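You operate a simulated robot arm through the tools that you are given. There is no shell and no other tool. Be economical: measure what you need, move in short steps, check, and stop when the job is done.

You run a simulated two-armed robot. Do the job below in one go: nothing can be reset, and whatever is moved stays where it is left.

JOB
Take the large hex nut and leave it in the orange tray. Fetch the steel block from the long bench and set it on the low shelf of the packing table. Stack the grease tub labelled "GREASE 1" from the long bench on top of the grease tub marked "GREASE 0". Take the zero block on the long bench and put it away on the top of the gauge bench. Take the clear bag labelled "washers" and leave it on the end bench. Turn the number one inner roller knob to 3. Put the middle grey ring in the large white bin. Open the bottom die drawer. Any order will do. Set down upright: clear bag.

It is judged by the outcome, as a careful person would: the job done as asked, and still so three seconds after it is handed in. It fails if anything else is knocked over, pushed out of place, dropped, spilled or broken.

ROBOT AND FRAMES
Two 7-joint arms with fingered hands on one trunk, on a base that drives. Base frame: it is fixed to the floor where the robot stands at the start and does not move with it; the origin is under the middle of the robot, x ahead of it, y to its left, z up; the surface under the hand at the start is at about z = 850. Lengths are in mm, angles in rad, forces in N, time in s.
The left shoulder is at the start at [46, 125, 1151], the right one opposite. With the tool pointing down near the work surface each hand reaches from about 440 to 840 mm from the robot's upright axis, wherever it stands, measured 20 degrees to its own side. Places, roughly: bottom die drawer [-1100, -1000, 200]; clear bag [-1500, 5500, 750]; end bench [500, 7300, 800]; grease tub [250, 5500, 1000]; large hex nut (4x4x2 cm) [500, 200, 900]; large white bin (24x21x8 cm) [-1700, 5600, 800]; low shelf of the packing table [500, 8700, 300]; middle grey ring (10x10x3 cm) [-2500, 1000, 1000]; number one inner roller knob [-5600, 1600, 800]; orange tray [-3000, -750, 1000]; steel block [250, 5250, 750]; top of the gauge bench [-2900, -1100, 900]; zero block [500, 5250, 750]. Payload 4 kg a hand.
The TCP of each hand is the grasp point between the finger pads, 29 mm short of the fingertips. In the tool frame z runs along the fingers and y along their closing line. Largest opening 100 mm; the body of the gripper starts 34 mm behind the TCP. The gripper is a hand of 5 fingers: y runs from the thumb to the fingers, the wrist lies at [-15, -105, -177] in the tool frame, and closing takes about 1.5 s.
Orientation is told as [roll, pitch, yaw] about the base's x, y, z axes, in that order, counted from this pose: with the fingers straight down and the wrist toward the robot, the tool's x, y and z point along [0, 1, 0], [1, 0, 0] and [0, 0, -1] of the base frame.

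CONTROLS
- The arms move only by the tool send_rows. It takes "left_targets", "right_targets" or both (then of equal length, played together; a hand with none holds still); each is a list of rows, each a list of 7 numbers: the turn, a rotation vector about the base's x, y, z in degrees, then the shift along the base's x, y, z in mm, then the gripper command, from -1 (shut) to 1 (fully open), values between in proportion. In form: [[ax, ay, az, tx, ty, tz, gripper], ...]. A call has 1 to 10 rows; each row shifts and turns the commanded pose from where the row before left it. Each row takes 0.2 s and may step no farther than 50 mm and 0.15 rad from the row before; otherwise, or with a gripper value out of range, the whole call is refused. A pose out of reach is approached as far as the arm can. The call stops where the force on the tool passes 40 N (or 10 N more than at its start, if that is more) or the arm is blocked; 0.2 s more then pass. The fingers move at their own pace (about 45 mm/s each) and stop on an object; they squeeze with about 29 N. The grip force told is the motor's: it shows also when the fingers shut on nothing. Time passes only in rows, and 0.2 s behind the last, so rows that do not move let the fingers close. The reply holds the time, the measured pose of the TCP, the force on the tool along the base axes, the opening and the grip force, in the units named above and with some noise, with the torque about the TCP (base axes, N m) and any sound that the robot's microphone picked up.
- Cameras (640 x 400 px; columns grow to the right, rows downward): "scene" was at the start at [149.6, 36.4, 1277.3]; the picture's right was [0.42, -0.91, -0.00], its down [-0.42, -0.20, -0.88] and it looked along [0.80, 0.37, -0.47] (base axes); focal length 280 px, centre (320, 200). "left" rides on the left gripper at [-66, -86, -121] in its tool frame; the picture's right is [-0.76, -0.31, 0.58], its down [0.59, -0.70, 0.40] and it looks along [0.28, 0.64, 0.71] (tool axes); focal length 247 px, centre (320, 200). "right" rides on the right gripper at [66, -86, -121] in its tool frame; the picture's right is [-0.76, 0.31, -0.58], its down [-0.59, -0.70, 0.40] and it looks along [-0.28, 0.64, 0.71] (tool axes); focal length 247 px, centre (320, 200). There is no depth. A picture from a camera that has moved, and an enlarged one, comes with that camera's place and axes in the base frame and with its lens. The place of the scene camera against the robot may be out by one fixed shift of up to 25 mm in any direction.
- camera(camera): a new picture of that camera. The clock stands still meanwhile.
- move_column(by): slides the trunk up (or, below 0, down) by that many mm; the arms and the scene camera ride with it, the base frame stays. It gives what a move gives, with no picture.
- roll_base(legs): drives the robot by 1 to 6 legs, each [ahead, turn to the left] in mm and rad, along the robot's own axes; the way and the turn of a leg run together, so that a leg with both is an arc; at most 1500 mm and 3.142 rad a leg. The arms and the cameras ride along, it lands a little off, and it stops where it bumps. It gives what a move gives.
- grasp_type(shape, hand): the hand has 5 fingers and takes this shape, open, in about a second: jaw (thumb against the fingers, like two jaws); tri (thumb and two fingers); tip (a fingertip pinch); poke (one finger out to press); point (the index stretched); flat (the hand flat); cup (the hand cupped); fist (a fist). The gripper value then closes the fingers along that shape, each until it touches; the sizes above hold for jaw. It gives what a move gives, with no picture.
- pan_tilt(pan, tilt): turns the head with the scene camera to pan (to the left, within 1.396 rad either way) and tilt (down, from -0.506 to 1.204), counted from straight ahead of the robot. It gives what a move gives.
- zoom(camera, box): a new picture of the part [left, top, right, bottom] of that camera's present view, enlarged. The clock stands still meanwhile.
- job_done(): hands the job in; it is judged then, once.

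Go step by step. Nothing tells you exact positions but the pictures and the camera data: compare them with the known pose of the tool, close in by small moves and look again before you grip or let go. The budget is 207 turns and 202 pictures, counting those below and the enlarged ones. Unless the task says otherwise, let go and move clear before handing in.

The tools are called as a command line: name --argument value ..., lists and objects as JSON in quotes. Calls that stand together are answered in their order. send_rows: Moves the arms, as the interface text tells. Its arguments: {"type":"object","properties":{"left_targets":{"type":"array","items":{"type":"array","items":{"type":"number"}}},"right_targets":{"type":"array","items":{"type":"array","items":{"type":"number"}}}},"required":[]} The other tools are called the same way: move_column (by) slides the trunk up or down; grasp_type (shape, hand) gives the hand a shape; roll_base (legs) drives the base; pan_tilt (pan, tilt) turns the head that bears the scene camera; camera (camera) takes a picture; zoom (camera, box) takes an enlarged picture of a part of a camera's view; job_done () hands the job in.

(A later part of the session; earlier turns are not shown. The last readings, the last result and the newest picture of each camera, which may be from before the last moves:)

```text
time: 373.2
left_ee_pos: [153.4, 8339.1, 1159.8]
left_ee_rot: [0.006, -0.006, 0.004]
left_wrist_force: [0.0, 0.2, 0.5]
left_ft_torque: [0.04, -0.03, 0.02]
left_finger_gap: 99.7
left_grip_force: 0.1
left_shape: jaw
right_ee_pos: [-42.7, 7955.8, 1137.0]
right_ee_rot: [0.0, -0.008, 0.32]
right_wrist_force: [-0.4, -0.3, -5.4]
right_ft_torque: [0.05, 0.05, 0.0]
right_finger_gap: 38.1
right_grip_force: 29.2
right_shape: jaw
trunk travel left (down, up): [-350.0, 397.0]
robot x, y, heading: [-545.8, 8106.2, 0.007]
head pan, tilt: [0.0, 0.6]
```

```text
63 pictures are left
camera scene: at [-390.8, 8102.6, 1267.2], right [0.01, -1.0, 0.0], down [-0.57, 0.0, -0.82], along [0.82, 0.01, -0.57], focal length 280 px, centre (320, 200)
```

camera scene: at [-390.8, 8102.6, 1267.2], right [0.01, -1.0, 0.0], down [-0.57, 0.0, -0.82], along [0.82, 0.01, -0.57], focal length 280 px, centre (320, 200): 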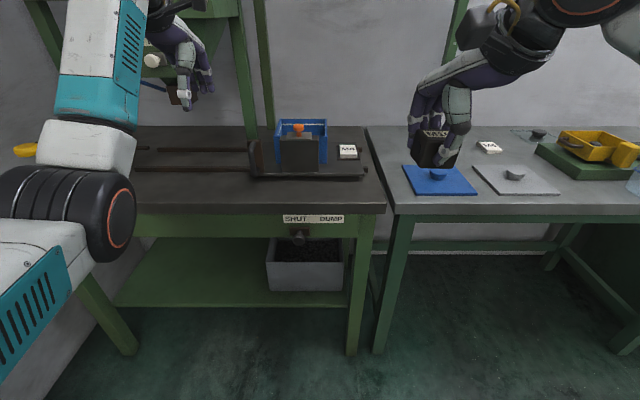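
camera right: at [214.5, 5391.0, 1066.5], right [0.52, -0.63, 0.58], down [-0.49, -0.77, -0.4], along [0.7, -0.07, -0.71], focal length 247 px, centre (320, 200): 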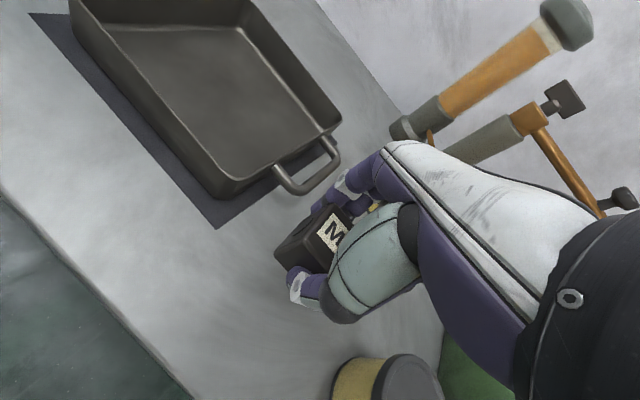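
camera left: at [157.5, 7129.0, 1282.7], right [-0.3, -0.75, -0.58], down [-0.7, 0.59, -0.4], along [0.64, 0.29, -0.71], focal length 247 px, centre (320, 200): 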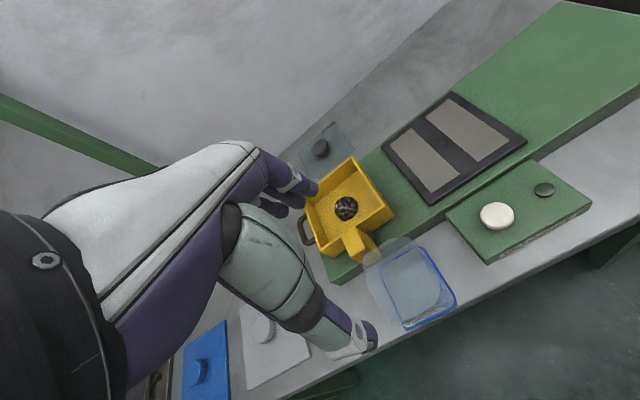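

The lower shelf (z ≈ 345) has free space left of its grey bin, around y ≈ 8430. I'm retracting the left arm and repositioning by reversing while facing south to stay clear of the pillar.

send_rows --left_targets '[[0, 0, 0, -40, -5, 0, 0], [0, 0, 0, -40, -5, 0, 0], [0, 0, 0, -40, -5, 0, 0], [0, 0, 0, -40, -5, 0, 0], [0, 0, 0, -40, -5, 0, 0]]'

roll_base --legs '[[0, -1.57], [-300, 0], [0, 1.563], [160, 0]]'

pan_tilt --pan 0.0 --tilt 0.8

camera --camera "scene"

```text
time: 374.4
left_ee_pos: [-48.1, 8314.7, 1159.5]
left_ee_rot: [0.004, -0.004, 0.007]
left_wrist_force: [-0.2, 0.1, -0.3]
left_ft_torque: [-0.03, -0.03, -0.01]
left_finger_gap: 50.2
left_grip_force: 0.1
left_shape: jaw
right_ee_pos: [-43.3, 7955.1, 1137.8]
right_ee_rot: [-0.001, -0.009, 0.321]
right_wrist_force: [-0.3, 0.6, -5.9]
right_ft_torque: [0.06, 0.02, 0.03]
right_finger_gap: 38.1
right_grip_force: 29.3
right_shape: jaw
trunk travel left (down, up): [-350.0, 397.0]
robot x, y, heading: [-549.2, 8104.8, 0.003]
head pan, tilt: [0.0, 0.6]
```

```text
time: 385.3
left_ee_pos: [97.2, 8626.8, 1162.3]
left_ee_rot: [0.006, -0.008, 0.02]
left_wrist_force: [-0.2, -0.8, 0.4]
left_ft_torque: [-0.01, -0.03, -0.03]
left_finger_gap: 50.1
left_grip_force: 0.0
left_shape: jaw
right_ee_pos: [107.4, 8266.9, 1138.6]
right_ee_rot: [0.0, -0.01, 0.335]
right_wrist_force: [-0.2, 0.1, -5.5]
right_ft_torque: [0.08, -0.01, 0.0]
right_finger_gap: 37.7
right_grip_force: 28.8
right_shape: jaw
trunk travel left (down, up): [-350.0, 397.0]
robot x, y, heading: [-398.1, 8408.2, 0.016]
head pan, tilt: [0.0, 0.6]
```

```text
time: 386.0
left_ee_pos: [99.0, 8626.9, 1161.0]
left_ee_rot: [0.005, -0.005, 0.02]
left_wrist_force: [-0.5, -0.5, 0.5]
left_ft_torque: [0.0, -0.01, 0.01]
left_finger_gap: 50.3
left_grip_force: 0.0
left_shape: jaw
right_ee_pos: [110.2, 8266.6, 1137.2]
right_ee_rot: [-0.001, -0.007, 0.335]
right_wrist_force: [-0.4, -0.3, -6.9]
right_ft_torque: [0.06, 0.06, 0.0]
right_finger_gap: 37.5
right_grip_force: 28.8
right_shape: jaw
trunk travel left (down, up): [-350.0, 397.0]
robot x, y, heading: [-397.2, 8407.5, 0.018]
head pan, tilt: [0.0, 0.799]
```

```text
62 pictures are left
camera scene: at [-248.5, 8408.8, 1250.3], right [0.02, -1.0, 0.0], down [-0.72, -0.01, -0.7], along [0.7, 0.01, -0.72], focal length 280 px, centre (320, 200)
```

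scene: 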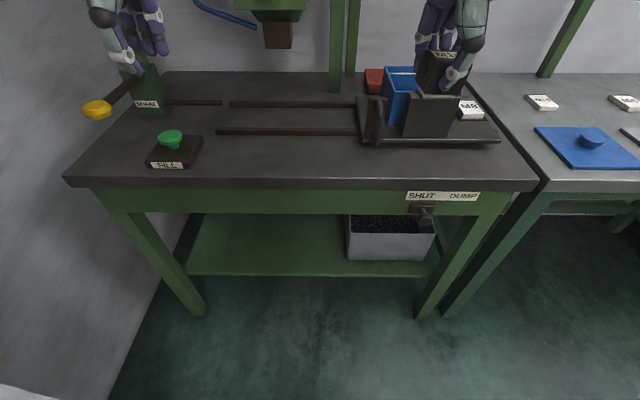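

The target spot on the shelf is about [325, 8450], with the surface at z ≈ 345. I'm raising the left hand, lowering the trunk, then lowering the right hand in front of the table.

send_rows --left_targets '[[0, 0, 0, -10, 0, 42, 0], [0, 0, 0, -10, 0, 42, 0], [0, 0, 0, -10, 0, 42, 0], [0, 0, 0, -10, 0, 42, 0], [0, 0, 0, -10, 0, 42, 0]]'

move_column --by -335

send_rows --right_targets '[[0, 0, 0, 0, 0, -44, -1], [0, 0, 0, 0, 0, -44, -1], [0, 0, 0, 0, 0, -44, -1], [0, 0, 0, 0, 0, -44, -1], [0, 0, 0, 0, 0, -44, -1], [0, 0, 0, 0, 0, -44, -1], [0, 0, 0, 0, 0, -44, -1], [0, 0, 0, 0, 0, -44, -1], [0, 0, 0, 0, 0, -40, -1]]'

camera --camera "right"

```text
time: 387.2
left_ee_pos: [48.2, 8626.6, 1371.5]
left_ee_rot: [0.006, -0.007, 0.019]
left_wrist_force: [-1.1, 0.4, 0.3]
left_ft_torque: [0.03, 0.01, 0.01]
left_finger_gap: 50.1
left_grip_force: 0.0
left_shape: jaw
right_ee_pos: [109.9, 8266.7, 1138.3]
right_ee_rot: [0.0, -0.009, 0.336]
right_wrist_force: [-0.6, -0.7, -5.3]
right_ft_torque: [0.06, 0.05, -0.03]
right_finger_gap: 37.6
right_grip_force: 28.6
right_shape: jaw
trunk travel left (down, up): [-350.0, 397.0]
robot x, y, heading: [-396.3, 8411.2, 0.013]
head pan, tilt: [0.0, 0.799]
```

```text
time: 390.5
left_ee_pos: [47.7, 8626.6, 1035.8]
left_ee_rot: [0.005, -0.006, 0.021]
left_wrist_force: [-0.2, 0.3, 0.5]
left_ft_torque: [0.02, 0.05, -0.01]
left_finger_gap: 50.4
left_grip_force: 0.1
left_shape: jaw
right_ee_pos: [109.5, 8267.0, 802.2]
right_ee_rot: [-0.001, -0.009, 0.335]
right_wrist_force: [-0.1, 0.1, -4.5]
right_ft_torque: [0.03, 0.05, 0.0]
right_finger_gap: 37.7
right_grip_force: 28.9
right_shape: jaw
trunk travel left (down, up): [-15.0, 732.0]
robot x, y, heading: [-393.9, 8409.9, 0.015]
head pan, tilt: [0.0, 0.799]
```

```text
time: 392.5
left_ee_pos: [48.6, 8627.4, 1035.5]
left_ee_rot: [0.006, -0.005, 0.022]
left_wrist_force: [0.1, 0.2, -0.1]
left_ft_torque: [0.0, 0.01, 0.0]
left_finger_gap: 50.4
left_grip_force: 0.0
left_shape: jaw
right_ee_pos: [118.2, 8267.2, 409.1]
right_ee_rot: [0.0, -0.009, 0.336]
right_wrist_force: [-0.3, 0.1, -5.5]
right_ft_torque: [0.04, 0.03, -0.01]
right_finger_gap: 37.0
right_grip_force: 29.1
right_shape: jaw
right hand out of reach, approached as far as the arm can: row 3
trunk travel left (down, up): [-15.0, 732.0]
robot x, y, heading: [-398.2, 8407.4, 0.017]
head pan, tilt: [0.0, 0.799]
```

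```text
61 pictures are left
camera right: at [15.5, 8301.0, 529.1], right [0.53, -0.62, 0.58], down [-0.47, -0.79, -0.4], along [0.7, -0.06, -0.71], focal length 247 px, centre (320, 200)
```

right: 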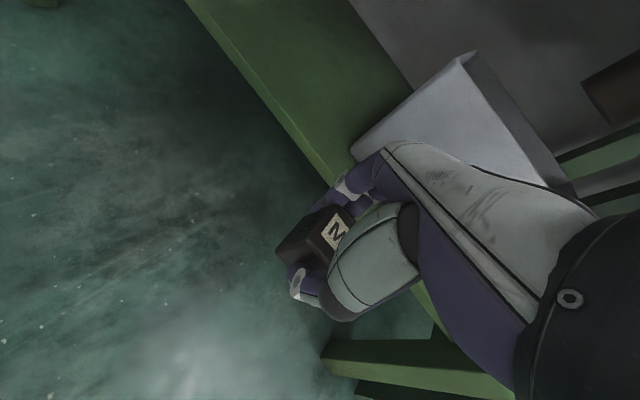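

I'm shifting the block left past the bin, raising it a little, then driving it in over the shelf.

send_rows --right_targets '[[0, 0, 0, 0, 45, 10, -1], [0, 0, 0, 0, 45, 10, -1], [0, 0, 0, 0, 45, 5, -1]]'

roll_base --legs '[[150, 0]]'

camera --camera "right"

camera --camera "scene"

```text
time: 393.3
left_ee_pos: [49.2, 8626.5, 1036.1]
left_ee_rot: [0.005, -0.007, 0.021]
left_wrist_force: [-0.5, -0.2, -0.9]
left_ft_torque: [0.07, 0.01, -0.01]
left_finger_gap: 50.1
left_grip_force: 0.1
left_shape: jaw
right_ee_pos: [116.6, 8402.2, 435.6]
right_ee_rot: [0.0, -0.007, 0.333]
right_wrist_force: [-0.2, -0.6, -5.8]
right_ft_torque: [0.03, 0.07, -0.01]
right_finger_gap: 37.4
right_grip_force: 29.1
right_shape: jaw
trunk travel left (down, up): [-15.0, 732.0]
robot x, y, heading: [-396.3, 8408.4, 0.015]
head pan, tilt: [0.0, 0.799]
```

```text
time: 394.7
left_ee_pos: [201.5, 8629.4, 1035.4]
left_ee_rot: [0.007, -0.006, 0.021]
left_wrist_force: [0.1, 0.1, 0.1]
left_ft_torque: [-0.03, 0.02, 0.0]
left_finger_gap: 50.4
left_grip_force: 0.1
left_shape: jaw
right_ee_pos: [269.2, 8405.2, 436.1]
right_ee_rot: [0.001, -0.007, 0.335]
right_wrist_force: [-0.5, -0.9, -6.0]
right_ft_torque: [0.05, 0.02, 0.02]
right_finger_gap: 37.1
right_grip_force: 29.0
right_shape: jaw
trunk travel left (down, up): [-15.0, 732.0]
robot x, y, heading: [-246.1, 8408.8, 0.012]
head pan, tilt: [0.0, 0.799]
```

```text
60 pictures are left
camera right: at [166.9, 8438.1, 554.7], right [0.54, -0.62, 0.58], down [-0.47, -0.79, -0.4], along [0.7, -0.05, -0.71], focal length 247 px, centre (320, 200)
```

right: 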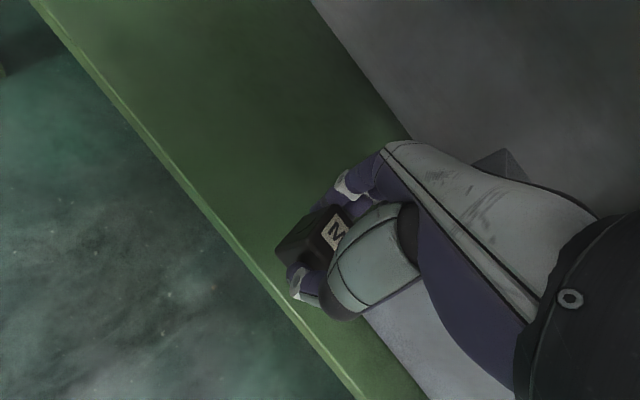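

```text
59 pictures are left
camera scene: at [31.8, 8413.8, 899.4], right [0.02, -1.0, 0.0], down [-0.72, -0.01, -0.7], along [0.7, 0.01, -0.72], focal length 280 px, centre (320, 200)
```

scene: 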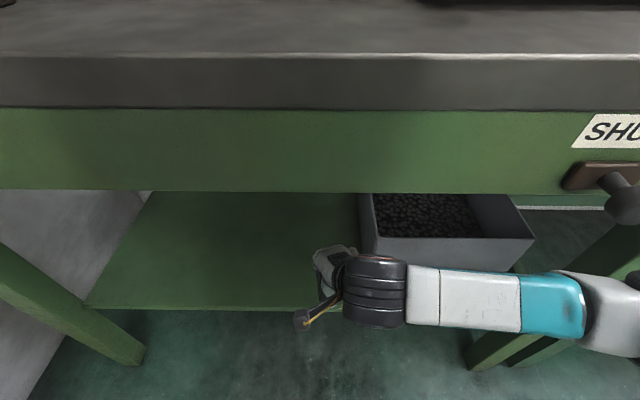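

Moving 45 mm further in, then lowering until the block touches the shelf.

send_rows --right_targets '[[0, 0, 0, 25, 5, 0, -1], [0, 0, 0, 25, 5, -10, -1], [0, 0, 0, 0, 0, -15, -1], [0, 0, 0, 0, 0, -12, -1], [0, 0, 0, 0, 0, -8, -1], [0, 0, 0, 0, 0, -6, -1], [0, 0, 0, 0, 0, -6, -1], [0, 0, 0, 0, 0, -6, -1], [0, 0, 0, 0, 0, -6, -1], [0, 0, 0, 0, 0, -6, -1]]'

camera --camera "right"

```text
time: 396.9
left_ee_pos: [199.4, 8629.0, 1036.7]
left_ee_rot: [0.006, -0.006, 0.021]
left_wrist_force: [-0.4, 0.1, -0.9]
left_ft_torque: [0.01, 0.01, -0.01]
left_finger_gap: 50.3
left_grip_force: 0.1
left_shape: jaw
right_ee_pos: [319.5, 8416.1, 360.2]
right_ee_rot: [0.002, -0.008, 0.337]
right_wrist_force: [-0.2, 1.3, -1.2]
right_ft_torque: [-0.06, 0.1, -0.04]
right_finger_gap: 37.4
right_grip_force: 29.1
right_shape: jaw
trunk travel left (down, up): [-15.0, 732.0]
robot x, y, heading: [-242.7, 8409.7, 0.013]
head pan, tilt: [0.0, 0.799]
```

```text
58 pictures are left
camera right: at [216.9, 8448.2, 480.5], right [0.53, -0.62, 0.58], down [-0.47, -0.79, -0.41], along [0.7, -0.05, -0.71], focal length 247 px, centre (320, 200)
```

right: 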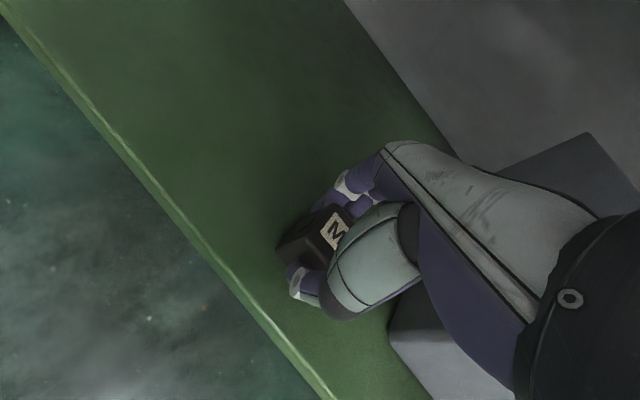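

The load is coming off, so the block is just touching. Settling and releasing.

send_rows --right_targets '[[0, 0, 0, 0, 0, -2, -1], [0, 0, 0, 0, 0, 0, 0.2], [0, 0, 0, 0, 0, 0, 0.5], [0, 0, 0, 0, 0, 0, 0.5], [0, 0, 0, 0, 0, 0, 0.5], [0, 0, 0, 0, 0, 15, 0.5], [0, 0, 0, 0, 0, 35, 0.5], [0, 0, 0, 0, 0, 40, 0.5]]'

camera --camera "right"

```text
time: 398.7
left_ee_pos: [200.8, 8628.9, 1032.1]
left_ee_rot: [0.006, -0.003, 0.02]
left_wrist_force: [-0.3, 0.2, -0.5]
left_ft_torque: [0.02, -0.04, -0.01]
left_finger_gap: 50.1
left_grip_force: 0.1
left_shape: jaw
right_ee_pos: [314.0, 8417.5, 441.4]
right_ee_rot: [0.005, 0.008, 0.34]
right_wrist_force: [1.0, -0.9, -0.1]
right_ft_torque: [-0.01, 0.0, -0.01]
right_finger_gap: 74.9
right_grip_force: 0.1
right_shape: jaw
trunk travel left (down, up): [-15.0, 732.0]
robot x, y, heading: [-248.0, 8410.2, 0.015]
head pan, tilt: [0.0, 0.799]
```

```text
57 pictures are left
camera right: at [212.0, 8450.1, 561.5], right [0.55, -0.61, 0.57], down [-0.47, -0.79, -0.4], along [0.69, -0.05, -0.72], focal length 247 px, centre (320, 200)
```

right: 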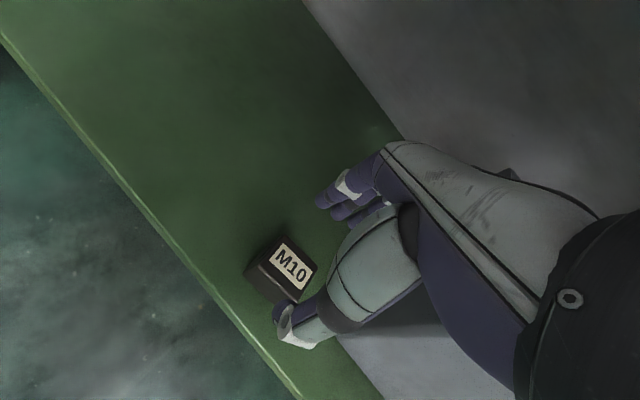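

The steel block sits on the low shelf. I'm backing out, raising up, and driving back south to the long bench.

roll_base --legs '[[-350, 0]]'

send_rows --right_targets '[[0, 0, 0, 0, 0, 45, 1], [0, 0, 0, 0, 0, 45, 1], [0, 0, 0, 0, 0, 45, 1], [0, 0, 0, 0, 0, 45, 1], [0, 0, 0, 0, 0, 45, 1], [0, 0, 0, 0, 0, 45, 1], [0, 0, 0, 0, -40, 45, 1], [0, 0, 0, 0, -45, 20, 1], [0, 0, 0, 0, -45, 0, 1]]'

move_column --by 335

roll_base --legs '[[0, -1.585], [1480, 0], [1480, 0], [0, 1.57], [150, 0]]'

pan_tilt --pan 0.1 --tilt 0.6

camera --camera "scene"

```text
time: 400.8
left_ee_pos: [-38.3, 8598.8, 1022.1]
left_ee_rot: [-0.028, -0.046, -0.037]
left_wrist_force: [0.5, 0.1, 1.1]
left_ft_torque: [0.0, -0.04, 0.01]
left_finger_gap: 50.2
left_grip_force: 0.1
left_shape: jaw
right_ee_pos: [63.0, 8404.0, 448.6]
right_ee_rot: [0.013, -0.014, 0.333]
right_wrist_force: [-0.3, -0.4, 0.6]
right_ft_torque: [0.06, -0.02, 0.01]
right_finger_gap: 74.7
right_grip_force: 0.2
right_shape: jaw
trunk travel left (down, up): [-15.0, 732.0]
robot x, y, heading: [-500.7, 8414.7, -0.131]
head pan, tilt: [0.0, 0.799]
stopped in leg 1: the robot was blocked; the commanded pose is now the measured one
```

```text
refused: row 7 steps farther than a row can; nothing moved
```

```text
time: 404.1
left_ee_pos: [-41.7, 8614.8, 1352.7]
left_ee_rot: [-0.038, -0.045, -0.033]
left_wrist_force: [-0.5, 0.6, -0.4]
left_ft_torque: [-0.01, -0.01, 0.0]
left_finger_gap: 49.9
left_grip_force: 0.2
left_shape: jaw
right_ee_pos: [62.1, 8410.7, 783.2]
right_ee_rot: [-0.001, -0.006, 0.334]
right_wrist_force: [-0.4, -0.8, 0.0]
right_ft_torque: [0.0, -0.03, -0.04]
right_finger_gap: 75.2
right_grip_force: 0.0
right_shape: jaw
trunk travel left (down, up): [-350.0, 397.0]
robot x, y, heading: [-502.6, 8410.8, -0.118]
head pan, tilt: [0.0, 0.799]
```

```text
time: 407.2
left_ee_pos: [-96.0, 8090.9, 1355.5]
left_ee_rot: [-0.038, -0.045, -1.091]
left_wrist_force: [-0.5, -0.3, -0.4]
left_ft_torque: [0.05, -0.12, 0.04]
left_finger_gap: 50.1
left_grip_force: 0.0
left_shape: jaw
right_ee_pos: [-221.1, 7905.3, 784.3]
right_ee_rot: [0.003, -0.008, -0.722]
right_wrist_force: [-0.9, -0.6, -0.5]
right_ft_torque: [0.04, -0.06, 0.02]
right_finger_gap: 74.9
right_grip_force: 0.0
right_shape: jaw
trunk travel left (down, up): [-350.0, 397.0]
robot x, y, heading: [-487.6, 8399.1, -1.062]
head pan, tilt: [0.0, 0.799]
stopped in leg 1: the robot was blocked; the commanded pose is now the measured one
```

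```text
time: 407.9
left_ee_pos: [-90.2, 8095.6, 1354.2]
left_ee_rot: [-0.043, -0.046, -1.088]
left_wrist_force: [-0.4, -0.4, -0.4]
left_ft_torque: [-0.02, -0.04, 0.03]
left_finger_gap: 49.9
left_grip_force: 0.2
left_shape: jaw
right_ee_pos: [-215.7, 7907.9, 784.0]
right_ee_rot: [0.004, -0.008, -0.72]
right_wrist_force: [-0.7, -0.2, 0.3]
right_ft_torque: [0.01, -0.05, 0.0]
right_finger_gap: 74.9
right_grip_force: 0.0
right_shape: jaw
trunk travel left (down, up): [-350.0, 397.0]
robot x, y, heading: [-494.8, 8398.7, -1.056]
head pan, tilt: [0.099, 0.6]
```

```text
56 pictures are left
camera scene: at [-404.0, 8274.7, 1267.2], right [-0.82, -0.58, 0.0], down [-0.33, 0.46, -0.82], along [0.48, -0.67, -0.57], focal length 280 px, centre (320, 200)
```

scene: 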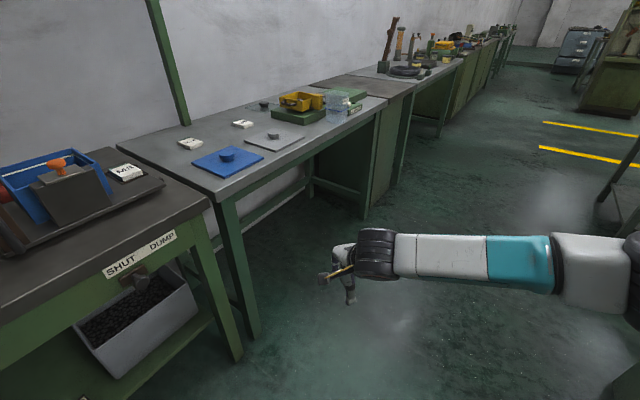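

The arms bumped something on the west side while turning. I'm raising the right hand, moving forward away from it, then completing the turn.

send_rows --right_targets '[[0, 0, 0, 0, 0, 45, 1], [0, 0, 0, 0, 0, 45, 1], [0, 0, 0, 0, 0, 45, 1], [0, 0, 0, 0, 0, 45, 1], [0, 0, 0, 0, 0, 45, 1], [0, 0, 0, 0, 0, 45, 1], [0, 0, 0, 0, 0, 45, 1], [0, 0, 0, 0, 0, 45, 1]]'

roll_base --legs '[[250, 0], [0, -0.35], [1000, 0]]'

pan_tilt --pan -0.7 --tilt 0.4

camera --camera "scene"

```text
time: 409.7
left_ee_pos: [-89.7, 8096.6, 1353.6]
left_ee_rot: [-0.045, -0.046, -1.085]
left_wrist_force: [0.0, -0.2, 0.7]
left_ft_torque: [0.0, 0.0, -0.01]
left_finger_gap: 49.9
left_grip_force: 0.0
left_shape: jaw
right_ee_pos: [-219.0, 7909.0, 1144.7]
right_ee_rot: [0.0, -0.009, -0.719]
right_wrist_force: [-0.7, 0.0, -0.2]
right_ft_torque: [-0.02, 0.0, -0.01]
right_finger_gap: 99.7
right_grip_force: 0.1
right_shape: jaw
trunk travel left (down, up): [-350.0, 397.0]
robot x, y, heading: [-492.2, 8397.8, -1.056]
head pan, tilt: [0.099, 0.6]
```

```text
time: 417.4
left_ee_pos: [77.6, 6773.5, 1353.7]
left_ee_rot: [-0.044, -0.047, -1.429]
left_wrist_force: [-0.6, 0.2, -0.4]
left_ft_torque: [0.03, 0.0, 0.01]
left_finger_gap: 50.1
left_grip_force: 0.1
left_shape: jaw
right_ee_pos: [-104.6, 6640.2, 1145.4]
right_ee_rot: [0.002, -0.008, -1.062]
right_wrist_force: [-0.3, 0.1, 0.2]
right_ft_torque: [-0.03, -0.05, 0.0]
right_finger_gap: 99.9
right_grip_force: 0.1
right_shape: jaw
trunk travel left (down, up): [-350.0, 397.0]
robot x, y, heading: [-201.7, 7194.9, -1.396]
head pan, tilt: [0.099, 0.6]
```

```text
time: 418.6
left_ee_pos: [78.5, 6774.6, 1355.2]
left_ee_rot: [-0.043, -0.046, -1.429]
left_wrist_force: [0.3, -0.3, 0.0]
left_ft_torque: [-0.03, -0.02, 0.0]
left_finger_gap: 50.2
left_grip_force: 0.0
left_shape: jaw
right_ee_pos: [-105.9, 6639.8, 1143.5]
right_ee_rot: [0.005, -0.008, -1.062]
right_wrist_force: [0.0, -0.3, -0.3]
right_ft_torque: [0.02, -0.01, -0.01]
right_finger_gap: 99.9
right_grip_force: 0.1
right_shape: jaw
trunk travel left (down, up): [-350.0, 397.0]
robot x, y, heading: [-202.4, 7193.9, -1.397]
head pan, tilt: [-0.7, 0.4]
```

```text
55 pictures are left
camera scene: at [-226.6, 7056.2, 1285.5], right [-0.87, 0.5, 0.0], down [0.2, 0.34, -0.92], along [-0.46, -0.8, -0.39], focal length 280 px, centre (320, 200)
```

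scene: 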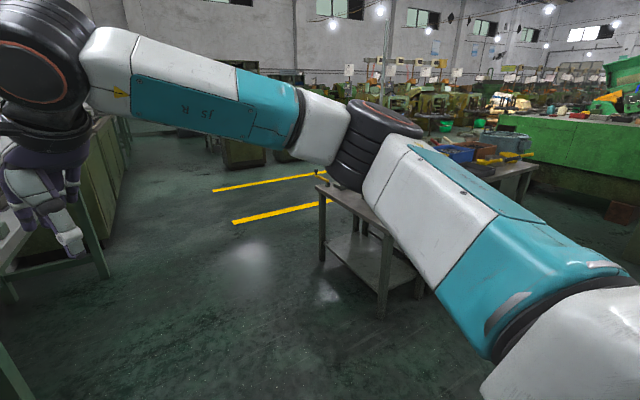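

Clear. Continuing to the long bench.

roll_base --legs '[[0, -0.258], [1000, 0], [750, 0], [0, 1.655]]'

pan_tilt --pan 0.0 --tilt 0.6

camera --camera "scene"

```text
time: 432.4
left_ee_pos: [124.6, 5648.7, 1354.1]
left_ee_rot: [-0.045, -0.044, -0.02]
left_wrist_force: [-0.3, -0.1, -1.0]
left_ft_torque: [-0.04, 0.0, -0.01]
left_finger_gap: 50.1
left_grip_force: 0.1
left_shape: jaw
right_ee_pos: [227.1, 5446.6, 1143.5]
right_ee_rot: [0.001, -0.008, 0.349]
right_wrist_force: [0.4, -0.5, 0.6]
right_ft_torque: [0.0, -0.01, 0.02]
right_finger_gap: 99.8
right_grip_force: 0.1
right_shape: jaw
trunk travel left (down, up): [-350.0, 397.0]
robot x, y, heading: [-336.4, 5445.5, 0.013]
head pan, tilt: [-0.7, 0.4]
```

```text
time: 433.5
left_ee_pos: [124.3, 5647.6, 1353.8]
left_ee_rot: [-0.045, -0.048, -0.019]
left_wrist_force: [0.2, -0.2, -0.7]
left_ft_torque: [0.0, 0.0, -0.01]
left_finger_gap: 50.0
left_grip_force: 0.1
left_shape: jaw
right_ee_pos: [226.2, 5447.6, 1144.1]
right_ee_rot: [0.002, -0.008, 0.348]
right_wrist_force: [0.0, 0.3, -0.7]
right_ft_torque: [0.02, -0.03, -0.01]
right_finger_gap: 100.0
right_grip_force: 0.2
right_shape: jaw
trunk travel left (down, up): [-350.0, 397.0]
robot x, y, heading: [-334.2, 5443.6, 0.011]
head pan, tilt: [0.0, 0.6]
```

```text
54 pictures are left
camera scene: at [-180.9, 5442.2, 1267.3], right [0.01, -1.0, 0.0], down [-0.57, -0.01, -0.82], along [0.82, 0.01, -0.57], focal length 280 px, centre (320, 200)
```

scene: 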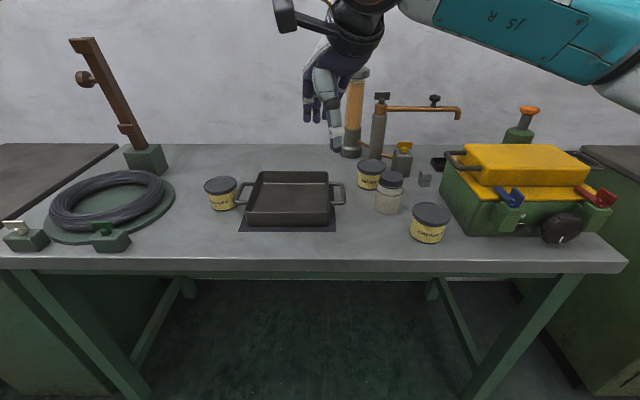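

GREASE 1 is at about [290, 5211] and the left tub (GREASE 0) at about [395, 5693]. I'm moving the right hand above GREASE 1, yawed to stay between jar and toolbox.

send_rows --right_targets '[[0, 0, -5, 10, -40, 0, 1], [0, 0, -5, 10, -40, -10, 1], [0, 0, -5, 10, -40, -20, 1], [0, 0, -5, 10, -40, -25, 1], [0, 0, -5, 10, -40, -25, 1], [0, 0, -3, 10, -37, -25, 1], [0, 0, 0, 4, 0, -20, 1]]'

camera --camera "right"

zoom --camera "scene" --box '[330, 130, 510, 270]'

```text
time: 435.1
left_ee_pos: [124.0, 5649.0, 1353.1]
left_ee_rot: [-0.045, -0.045, -0.019]
left_wrist_force: [-0.1, -0.9, 0.3]
left_ft_torque: [0.0, 0.03, 0.0]
left_finger_gap: 50.2
left_grip_force: 0.1
left_shape: jaw
right_ee_pos: [289.6, 5209.0, 1019.0]
right_ee_rot: [0.002, -0.009, -0.141]
right_wrist_force: [0.2, 0.9, -0.6]
right_ft_torque: [0.0, 0.01, 0.02]
right_finger_gap: 99.9
right_grip_force: 0.0
right_shape: jaw
trunk travel left (down, up): [-350.0, 397.0]
robot x, y, heading: [-336.9, 5441.8, 0.017]
head pan, tilt: [0.0, 0.6]
```

```text
53 pictures are left
camera right: at [214.0, 5286.1, 1138.0], right [0.19, -0.79, 0.58], down [-0.78, -0.48, -0.41], along [0.6, -0.37, -0.71], focal length 247 px, centre (320, 200)
```

right: 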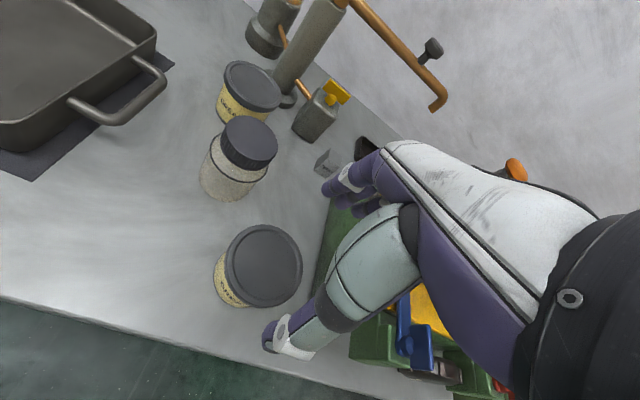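

```text
2.86 times, centred on (420, 200) of scene
camera zoom: at [-180.6, 5442.4, 1267.2], right [0.01, -1.0, 0.0], down [-0.57, -0.01, -0.82], along [0.82, 0.01, -0.57], focal length 800 px, centre (34, 200)
```

zoom: 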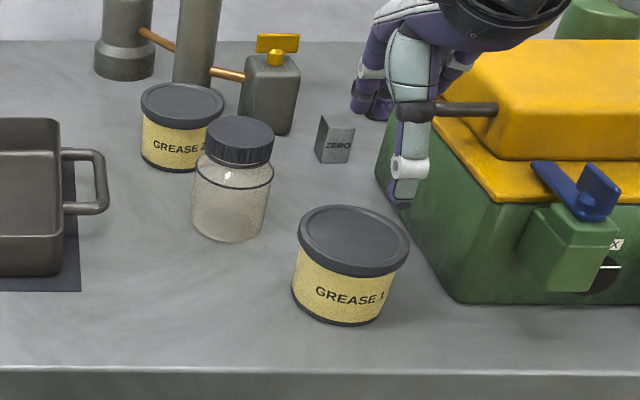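

GREASE 1's lid centre is at [303, 5206, 898]. Centring and descending around it.

send_rows --right_targets '[[0, 0, 0, 13, -3, -20, 1], [0, 0, 0, 0, 0, -35, 1], [0, 0, 0, 0, 0, -25, 1]]'

camera --camera "right"

zoom --camera "scene" --box '[330, 130, 510, 270]'

```text
time: 435.9
left_ee_pos: [124.9, 5648.8, 1354.0]
left_ee_rot: [-0.044, -0.045, -0.018]
left_wrist_force: [0.4, -0.1, -0.5]
left_ft_torque: [0.01, 0.0, 0.02]
left_finger_gap: 50.2
left_grip_force: 0.0
left_shape: jaw
right_ee_pos: [303.3, 5206.1, 939.4]
right_ee_rot: [0.003, -0.007, -0.142]
right_wrist_force: [0.5, -0.6, 0.6]
right_ft_torque: [-0.03, -0.01, -0.04]
right_finger_gap: 99.8
right_grip_force: 0.0
right_shape: jaw
trunk travel left (down, up): [-350.0, 397.0]
robot x, y, heading: [-332.3, 5444.4, 0.008]
head pan, tilt: [0.0, 0.6]
```

```text
51 pictures are left
camera right: at [227.0, 5282.8, 1057.5], right [0.19, -0.79, 0.58], down [-0.77, -0.48, -0.41], along [0.6, -0.37, -0.71], focal length 247 px, centre (320, 200)
```

right: 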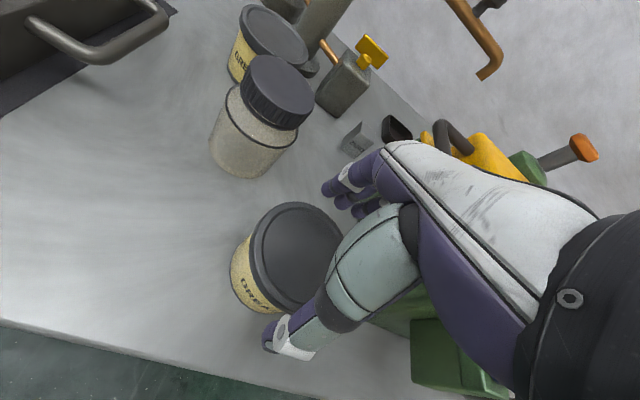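

```text
2.86 times, centred on (420, 200) of scene
camera zoom: at [-180.6, 5442.1, 1267.2], right [0.01, -1.0, 0.0], down [-0.57, -0.01, -0.82], along [0.82, 0.01, -0.57], focal length 800 px, centre (34, 200)
```

zoom: 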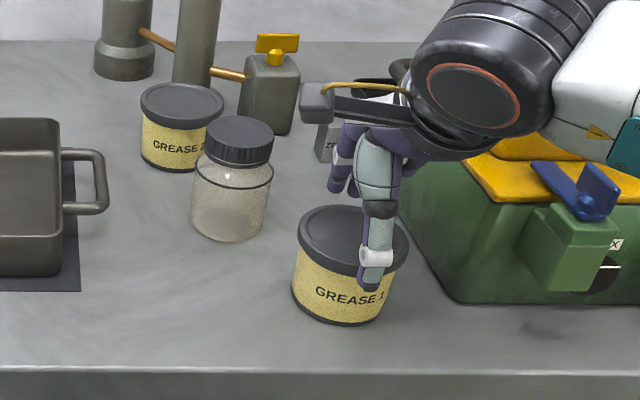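

Centred. Lowering and gripping.

send_rows --right_targets '[[0, 0, 0, 0, 0, -18, 1], [0, 0, 0, 0, 0, -16, 1], [0, 0, 0, 0, 0, -14, 1], [0, 0, 0, 0, 0, 0, -1], [0, 0, 0, 0, 0, 0, -1], [0, 0, 0, 0, 0, 0, -1], [0, 0, 0, 0, 0, 0, -1], [0, 0, 0, 0, 0, 0, -1], [0, 0, 0, 0, 0, 15, -1], [0, 0, 0, 0, 0, 30, -1]]'

camera --camera "right"

```text
time: 438.1
left_ee_pos: [123.6, 5648.8, 1354.2]
left_ee_rot: [-0.048, -0.046, -0.018]
left_wrist_force: [0.6, -0.9, -0.1]
left_ft_torque: [0.0, -0.01, 0.02]
left_finger_gap: 50.1
left_grip_force: 0.0
left_shape: jaw
right_ee_pos: [300.6, 5206.1, 935.4]
right_ee_rot: [-0.001, -0.004, -0.141]
right_wrist_force: [0.4, 0.1, -2.8]
right_ft_torque: [0.0, 0.01, 0.02]
right_finger_gap: 64.3
right_grip_force: 28.8
right_shape: jaw
trunk travel left (down, up): [-350.0, 397.0]
robot x, y, heading: [-338.3, 5444.4, 0.01]
head pan, tilt: [0.0, 0.6]
```

```text
49 pictures are left
camera right: at [225.9, 5283.0, 1053.6], right [0.19, -0.79, 0.58], down [-0.78, -0.48, -0.4], along [0.6, -0.37, -0.71], focal length 247 px, centre (320, 200)
```

right: 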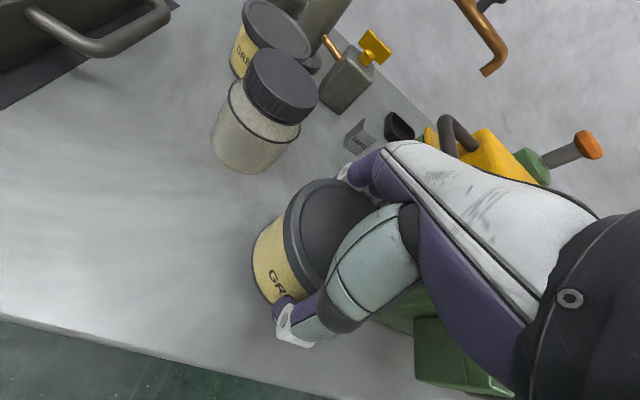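

GREASE 1 is held firmly. I'm lifting high and swinging it over to GREASE 0 by turning the base.

send_rows --right_targets '[[0, 0, 0, 0, 0, 40, -1], [0, 0, 0, 0, 0, 45, -1], [0, 0, 0, 0, 0, 45, -1], [0, 0, 0, -10, 0, 40, -1]]'

roll_base --legs '[[0, 0.61], [120, 0]]'

camera --camera "right"

camera --camera "scene"

```text
time: 439.1
left_ee_pos: [123.8, 5648.9, 1354.3]
left_ee_rot: [-0.045, -0.045, -0.019]
left_wrist_force: [0.2, 0.8, -0.3]
left_ft_torque: [0.01, 0.0, -0.01]
left_finger_gap: 50.1
left_grip_force: 0.1
left_shape: jaw
right_ee_pos: [292.1, 5207.5, 1107.2]
right_ee_rot: [0.003, -0.008, -0.141]
right_wrist_force: [-0.3, 0.0, -2.7]
right_ft_torque: [-0.01, -0.04, 0.01]
right_finger_gap: 64.4
right_grip_force: 29.3
right_shape: jaw
trunk travel left (down, up): [-350.0, 397.0]
robot x, y, heading: [-336.6, 5441.7, 0.015]
head pan, tilt: [0.0, 0.6]
```

```text
time: 442.1
left_ee_pos: [21.8, 5945.1, 1353.5]
left_ee_rot: [-0.043, -0.043, 0.591]
left_wrist_force: [0.1, 0.0, 0.8]
left_ft_torque: [-0.01, -0.01, -0.02]
left_finger_gap: 50.1
left_grip_force: 0.0
left_shape: jaw
right_ee_pos: [411.4, 5678.3, 1106.2]
right_ee_rot: [0.001, -0.009, 0.47]
right_wrist_force: [0.6, 0.5, -3.5]
right_ft_torque: [0.01, 0.01, -0.01]
right_finger_gap: 64.3
right_grip_force: 29.5
right_shape: jaw
trunk travel left (down, up): [-350.0, 397.0]
robot x, y, heading: [-239.9, 5511.5, 0.62]
head pan, tilt: [0.0, 0.6]
```

```text
48 pictures are left
camera right: at [306.2, 5697.7, 1224.8], right [0.61, -0.54, 0.58], down [-0.36, -0.84, -0.41], along [0.71, 0.04, -0.71], focal length 247 px, centre (320, 200)
```

right: 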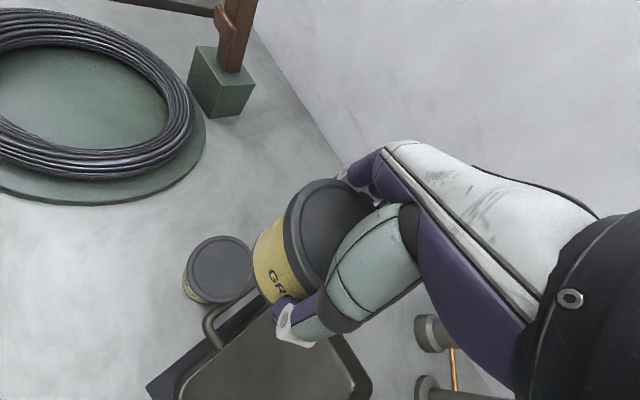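

```text
47 pictures are left
camera scene: at [-110.1, 5595.4, 1267.0], right [0.58, -0.81, 0.0], down [-0.46, -0.33, -0.82], along [0.67, 0.48, -0.57], focal length 280 px, centre (320, 200)
```

scene: 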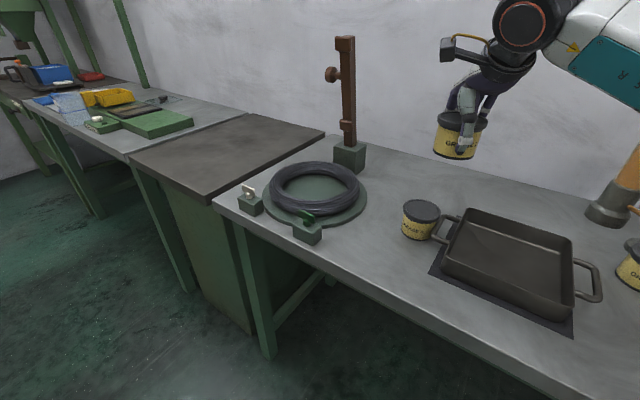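

GREASE 0's lid is at about [421, 5706, 898] in both views. Verifying the label and moving above.

send_rows --right_targets '[[0, 0, 0, 5, 14, -30, -1], [0, 0, 0, 5, 14, -40, -1], [0, 0, 0, 0, 0, -40, -1], [0, 0, 0, 0, 0, -28, -1]]'

zoom --camera "scene" --box '[370, 110, 510, 260]'

camera --camera "right"

```text
time: 443.1
left_ee_pos: [21.4, 5943.8, 1353.9]
left_ee_rot: [-0.044, -0.044, 0.59]
left_wrist_force: [-1.2, 0.0, -0.7]
left_ft_torque: [-0.01, 0.0, 0.04]
left_finger_gap: 50.1
left_grip_force: 0.0
left_shape: jaw
right_ee_pos: [420.9, 5704.9, 967.0]
right_ee_rot: [0.001, -0.009, 0.469]
right_wrist_force: [-0.3, -0.1, -3.4]
right_ft_torque: [0.05, 0.01, -0.03]
right_finger_gap: 63.7
right_grip_force: 29.4
right_shape: jaw
trunk travel left (down, up): [-350.0, 397.0]
robot x, y, heading: [-243.2, 5511.6, 0.626]
head pan, tilt: [0.0, 0.6]
```

```text
2.67 times, centred on (440, 185) of scene
camera zoom: at [-110.8, 5594.8, 1267.2], right [0.58, -0.81, 0.0], down [-0.46, -0.33, -0.82], along [0.67, 0.48, -0.57], focal length 746 px, centre (0, 240)
```

zoom: 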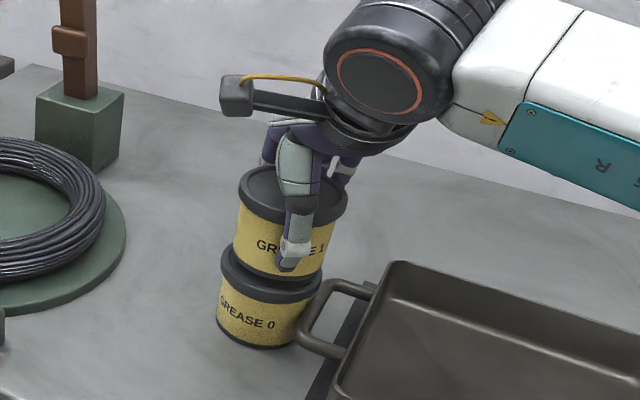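

```text
45 pictures are left
camera right: at [315.3, 5725.1, 1085.9], right [0.61, -0.54, 0.58], down [-0.36, -0.84, -0.41], along [0.71, 0.04, -0.71], focal length 247 px, centre (320, 200)
```

right: 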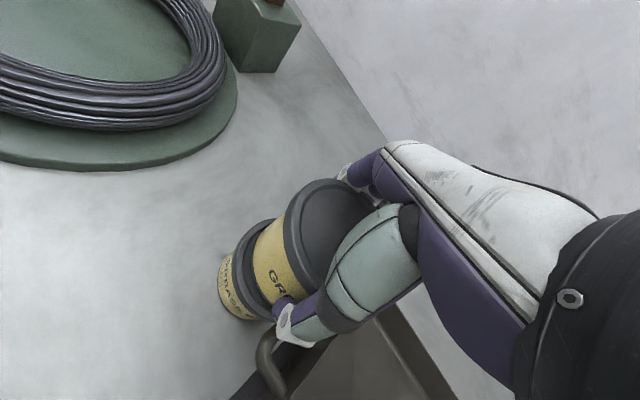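

The label reads GREASE 0 and the tubs line up. Lowering gently to contact.

send_rows --right_targets '[[0, 0, 0, 0, 1, -14, -1], [0, 0, 0, 0, 0, -7, -1], [0, 0, 0, 0, 0, -4, -1], [0, 0, 0, 0, 0, -3, -1], [0, 0, 0, 0, 0, -3, -1]]'

zoom --camera "scene" --box '[390, 150, 490, 250]'

```text
time: 443.8
left_ee_pos: [20.0, 5944.0, 1353.5]
left_ee_rot: [-0.047, -0.046, 0.588]
left_wrist_force: [0.5, 0.0, 0.8]
left_ft_torque: [-0.01, -0.02, 0.01]
left_finger_gap: 50.3
left_grip_force: 0.1
left_shape: jaw
right_ee_pos: [424.6, 5710.9, 960.2]
right_ee_rot: [0.012, -0.036, 0.469]
right_wrist_force: [-4.0, -4.5, 17.1]
right_ft_torque: [-0.21, 0.16, -0.05]
right_finger_gap: 64.1
right_grip_force: 29.3
right_shape: jaw
trunk travel left (down, up): [-350.0, 397.0]
robot x, y, heading: [-241.5, 5511.0, 0.62]
head pan, tilt: [0.0, 0.6]
stopped in row 3 (right hand): the force on the tool passed its limit at 44 N (the readings are from after the stop); the commanded pose is now the measured one
```

```text
4.00 times, centred on (440, 200) of scene
camera zoom: at [-112.5, 5594.1, 1267.3], right [0.58, -0.81, 0.0], down [-0.46, -0.33, -0.83], along [0.67, 0.48, -0.56], focal length 1119 px, centre (-160, 200)
```

zoom: 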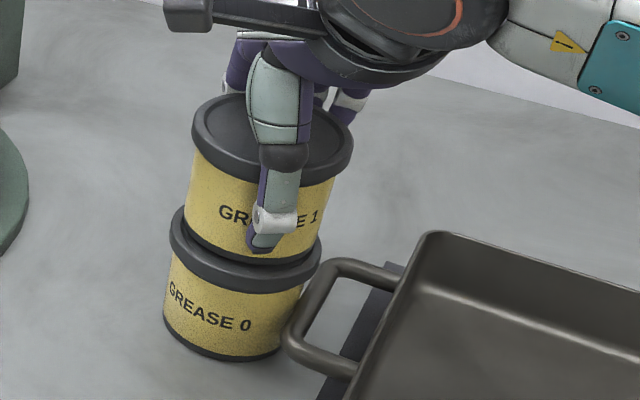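

The upper tub rests on the lower one and they are aligned within a few mm. Releasing and lifting straight up.

send_rows --right_targets '[[0, 0, 0, -1, -2, -1, -1], [0, 0, 0, 0, 0, 0, 0.6], [0, 0, 0, 0, 0, 0, 1], [0, 0, 0, 0, 0, 0, 1], [0, 0, 0, 0, 0, 0, 1], [0, 0, 0, 0, 0, 12, 1], [0, 0, 0, 0, 0, 25, 1], [0, 0, 0, 0, 0, 40, 1], [0, 0, 0, 0, 0, 45, 1], [0, 0, 0, 0, 0, 45, 1]]'

zoom --camera "scene" --box '[370, 130, 490, 250]'

```text
time: 446.0
left_ee_pos: [19.0, 5943.6, 1353.7]
left_ee_rot: [-0.046, -0.045, 0.59]
left_wrist_force: [0.0, -0.6, 0.6]
left_ft_torque: [0.01, -0.01, 0.0]
left_finger_gap: 50.1
left_grip_force: 0.1
left_shape: jaw
right_ee_pos: [423.0, 5707.2, 1121.7]
right_ee_rot: [0.009, -0.028, 0.467]
right_wrist_force: [0.0, -0.3, 0.1]
right_ft_torque: [0.01, -0.06, 0.01]
right_finger_gap: 99.8
right_grip_force: 0.0
right_shape: jaw
trunk travel left (down, up): [-350.0, 397.0]
robot x, y, heading: [-241.7, 5511.5, 0.621]
head pan, tilt: [0.0, 0.6]
```

```text
3.33 times, centred on (430, 190) of scene
camera zoom: at [-111.9, 5594.6, 1267.3], right [0.58, -0.81, 0.0], down [-0.46, -0.33, -0.82], along [0.67, 0.48, -0.57], focal length 933 px, centre (-47, 233)
```

zoom: 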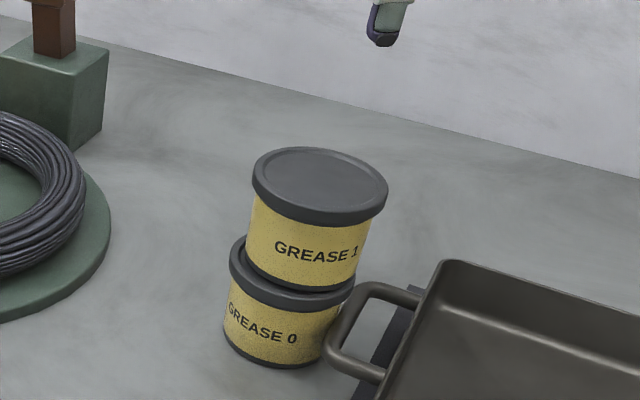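

Stack done. Next is the zero block at about [538, 5145, 855], which sits between a valve body and the toolbox. I'm repositioning the robot and setting the right hand to the three-finger shape.

roll_base --legs '[[-200, 0], [0, -1.07], [225, 0], [0, 0.45]]'

grasp_type --hand "right" --shape "tri"

pan_tilt --pan -0.2 --tilt 0.6

camera --camera "scene"

camera --camera "right"

```text
time: 453.0
left_ee_pos: [264.6, 5494.9, 1352.6]
left_ee_rot: [-0.046, -0.046, -0.04]
left_wrist_force: [0.4, 0.0, 0.9]
left_ft_torque: [0.02, -0.01, -0.02]
left_finger_gap: 50.1
left_grip_force: 0.1
left_shape: jaw
right_ee_pos: [451.2, 5064.6, 1120.8]
right_ee_rot: [0.009, -0.028, -0.162]
right_wrist_force: [-0.6, -0.1, -0.5]
right_ft_torque: [0.02, 0.02, -0.01]
right_finger_gap: 100.0
right_grip_force: 0.1
right_shape: jaw
trunk travel left (down, up): [-350.0, 397.0]
robot x, y, heading: [-200.7, 5298.5, -0.008]
head pan, tilt: [0.0, 0.6]
```

```text
time: 453.9
left_ee_pos: [263.8, 5495.6, 1353.3]
left_ee_rot: [-0.044, -0.044, -0.039]
left_wrist_force: [-0.1, -1.0, 0.4]
left_ft_torque: [0.02, 0.0, -0.03]
left_finger_gap: 50.2
left_grip_force: 0.1
left_shape: jaw
right_ee_pos: [450.0, 5064.4, 1122.1]
right_ee_rot: [0.009, -0.027, -0.164]
right_wrist_force: [-0.1, -0.4, -1.8]
right_ft_torque: [0.0, -0.01, 0.01]
right_finger_gap: 99.5
right_grip_force: 0.2
right_shape: tri
trunk travel left (down, up): [-350.0, 397.0]
robot x, y, heading: [-197.1, 5296.2, -0.001]
head pan, tilt: [0.0, 0.6]
```

```text
time: 454.6
left_ee_pos: [264.4, 5495.0, 1354.3]
left_ee_rot: [-0.043, -0.045, -0.042]
left_wrist_force: [-0.4, 0.1, 0.8]
left_ft_torque: [-0.04, 0.01, -0.01]
left_finger_gap: 50.2
left_grip_force: 0.0
left_shape: jaw
right_ee_pos: [450.4, 5066.3, 1120.3]
right_ee_rot: [0.01, -0.028, -0.163]
right_wrist_force: [0.0, -0.4, 0.6]
right_ft_torque: [-0.02, -0.03, 0.01]
right_finger_gap: 99.7
right_grip_force: 0.0
right_shape: tri
trunk travel left (down, up): [-350.0, 397.0]
robot x, y, heading: [-198.3, 5297.7, -0.008]
head pan, tilt: [-0.201, 0.6]
```

```text
42 pictures are left
camera scene: at [-46.2, 5277.0, 1267.2], right [-0.2, -0.98, 0.0], down [-0.55, 0.12, -0.82], along [0.81, -0.17, -0.57], focal length 280 px, centre (320, 200)
```

scene: 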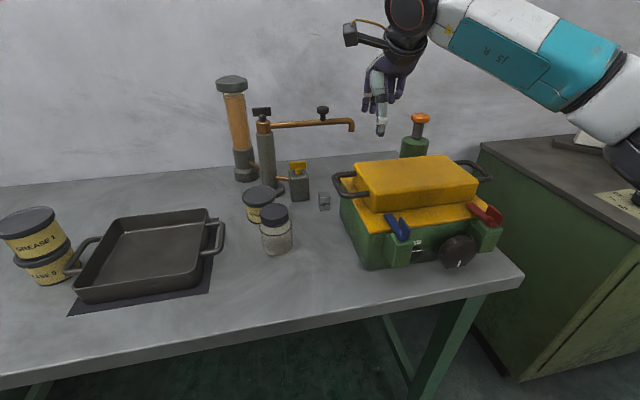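

```text
41 pictures are left
camera right: at [374.6, 5142.7, 1239.0], right [0.16, -0.8, 0.58], down [-0.78, -0.47, -0.42], along [0.61, -0.38, -0.7], focal length 247 px, centre (320, 200)
```

right: 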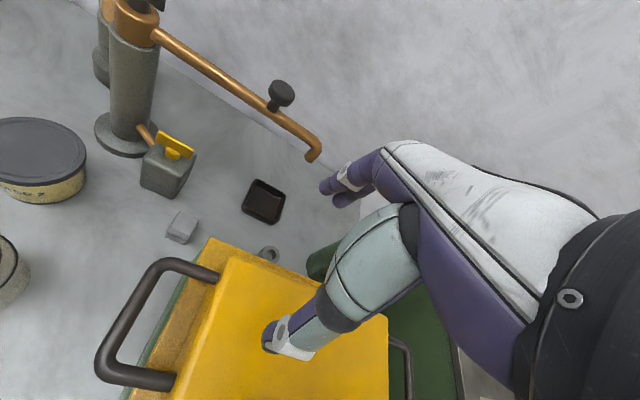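

The zero block is at about [529, 5150]. I'm moving above it with yaw ≈ -0.5 so the thumb stays clear of the toolbox handle.

send_rows --right_targets '[[0, 0, -6, 20, 22, -20, 0.2], [0, 0, -6, 20, 22, -30, 0.2], [0, 0, -6, 20, 22, -30, 0.2], [0, 0, -1.5, 18, 18, -40, 0.2]]'

camera --camera "right"

zoom --camera "scene" --box '[260, 120, 400, 230]'

```text
time: 455.6
left_ee_pos: [265.2, 5494.3, 1353.4]
left_ee_rot: [-0.045, -0.042, -0.04]
left_wrist_force: [0.2, 0.2, -0.6]
left_ft_torque: [0.02, 0.0, 0.04]
left_finger_gap: 50.2
left_grip_force: 0.1
left_shape: jaw
right_ee_pos: [529.3, 5148.9, 1001.4]
right_ee_rot: [0.009, -0.028, -0.504]
right_wrist_force: [0.3, -1.1, 0.2]
right_ft_torque: [0.03, -0.01, 0.0]
right_finger_gap: 59.9
right_grip_force: 0.1
right_shape: tri
trunk travel left (down, up): [-350.0, 397.0]
robot x, y, heading: [-200.3, 5299.3, -0.007]
head pan, tilt: [-0.201, 0.6]
```

```text
40 pictures are left
camera right: at [483.3, 5248.5, 1118.9], right [-0.11, -0.81, 0.58], down [-0.89, -0.18, -0.42], along [0.45, -0.56, -0.7], focal length 247 px, centre (320, 200)
```

right: 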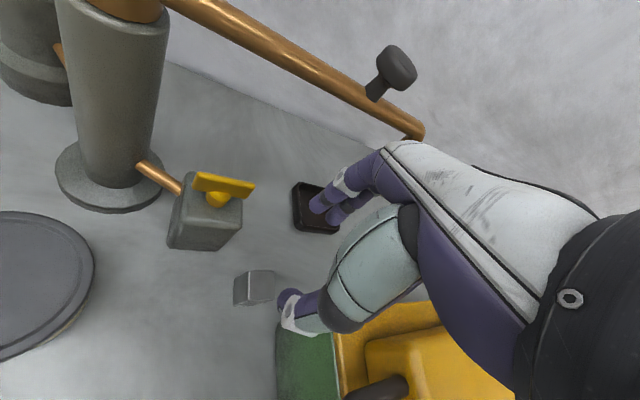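

```text
3.64 times, centred on (330, 175) of scene
camera zoom: at [-45.5, 5277.2, 1267.1], right [-0.21, -0.98, 0.0], down [-0.55, 0.12, -0.82], along [0.81, -0.17, -0.57], focal length 1018 px, centre (284, 291)
```

zoom: 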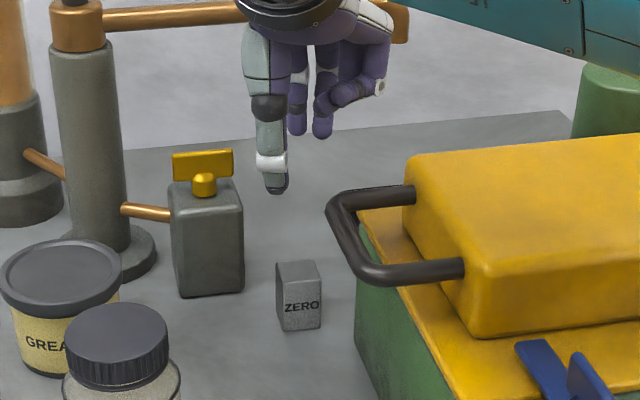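

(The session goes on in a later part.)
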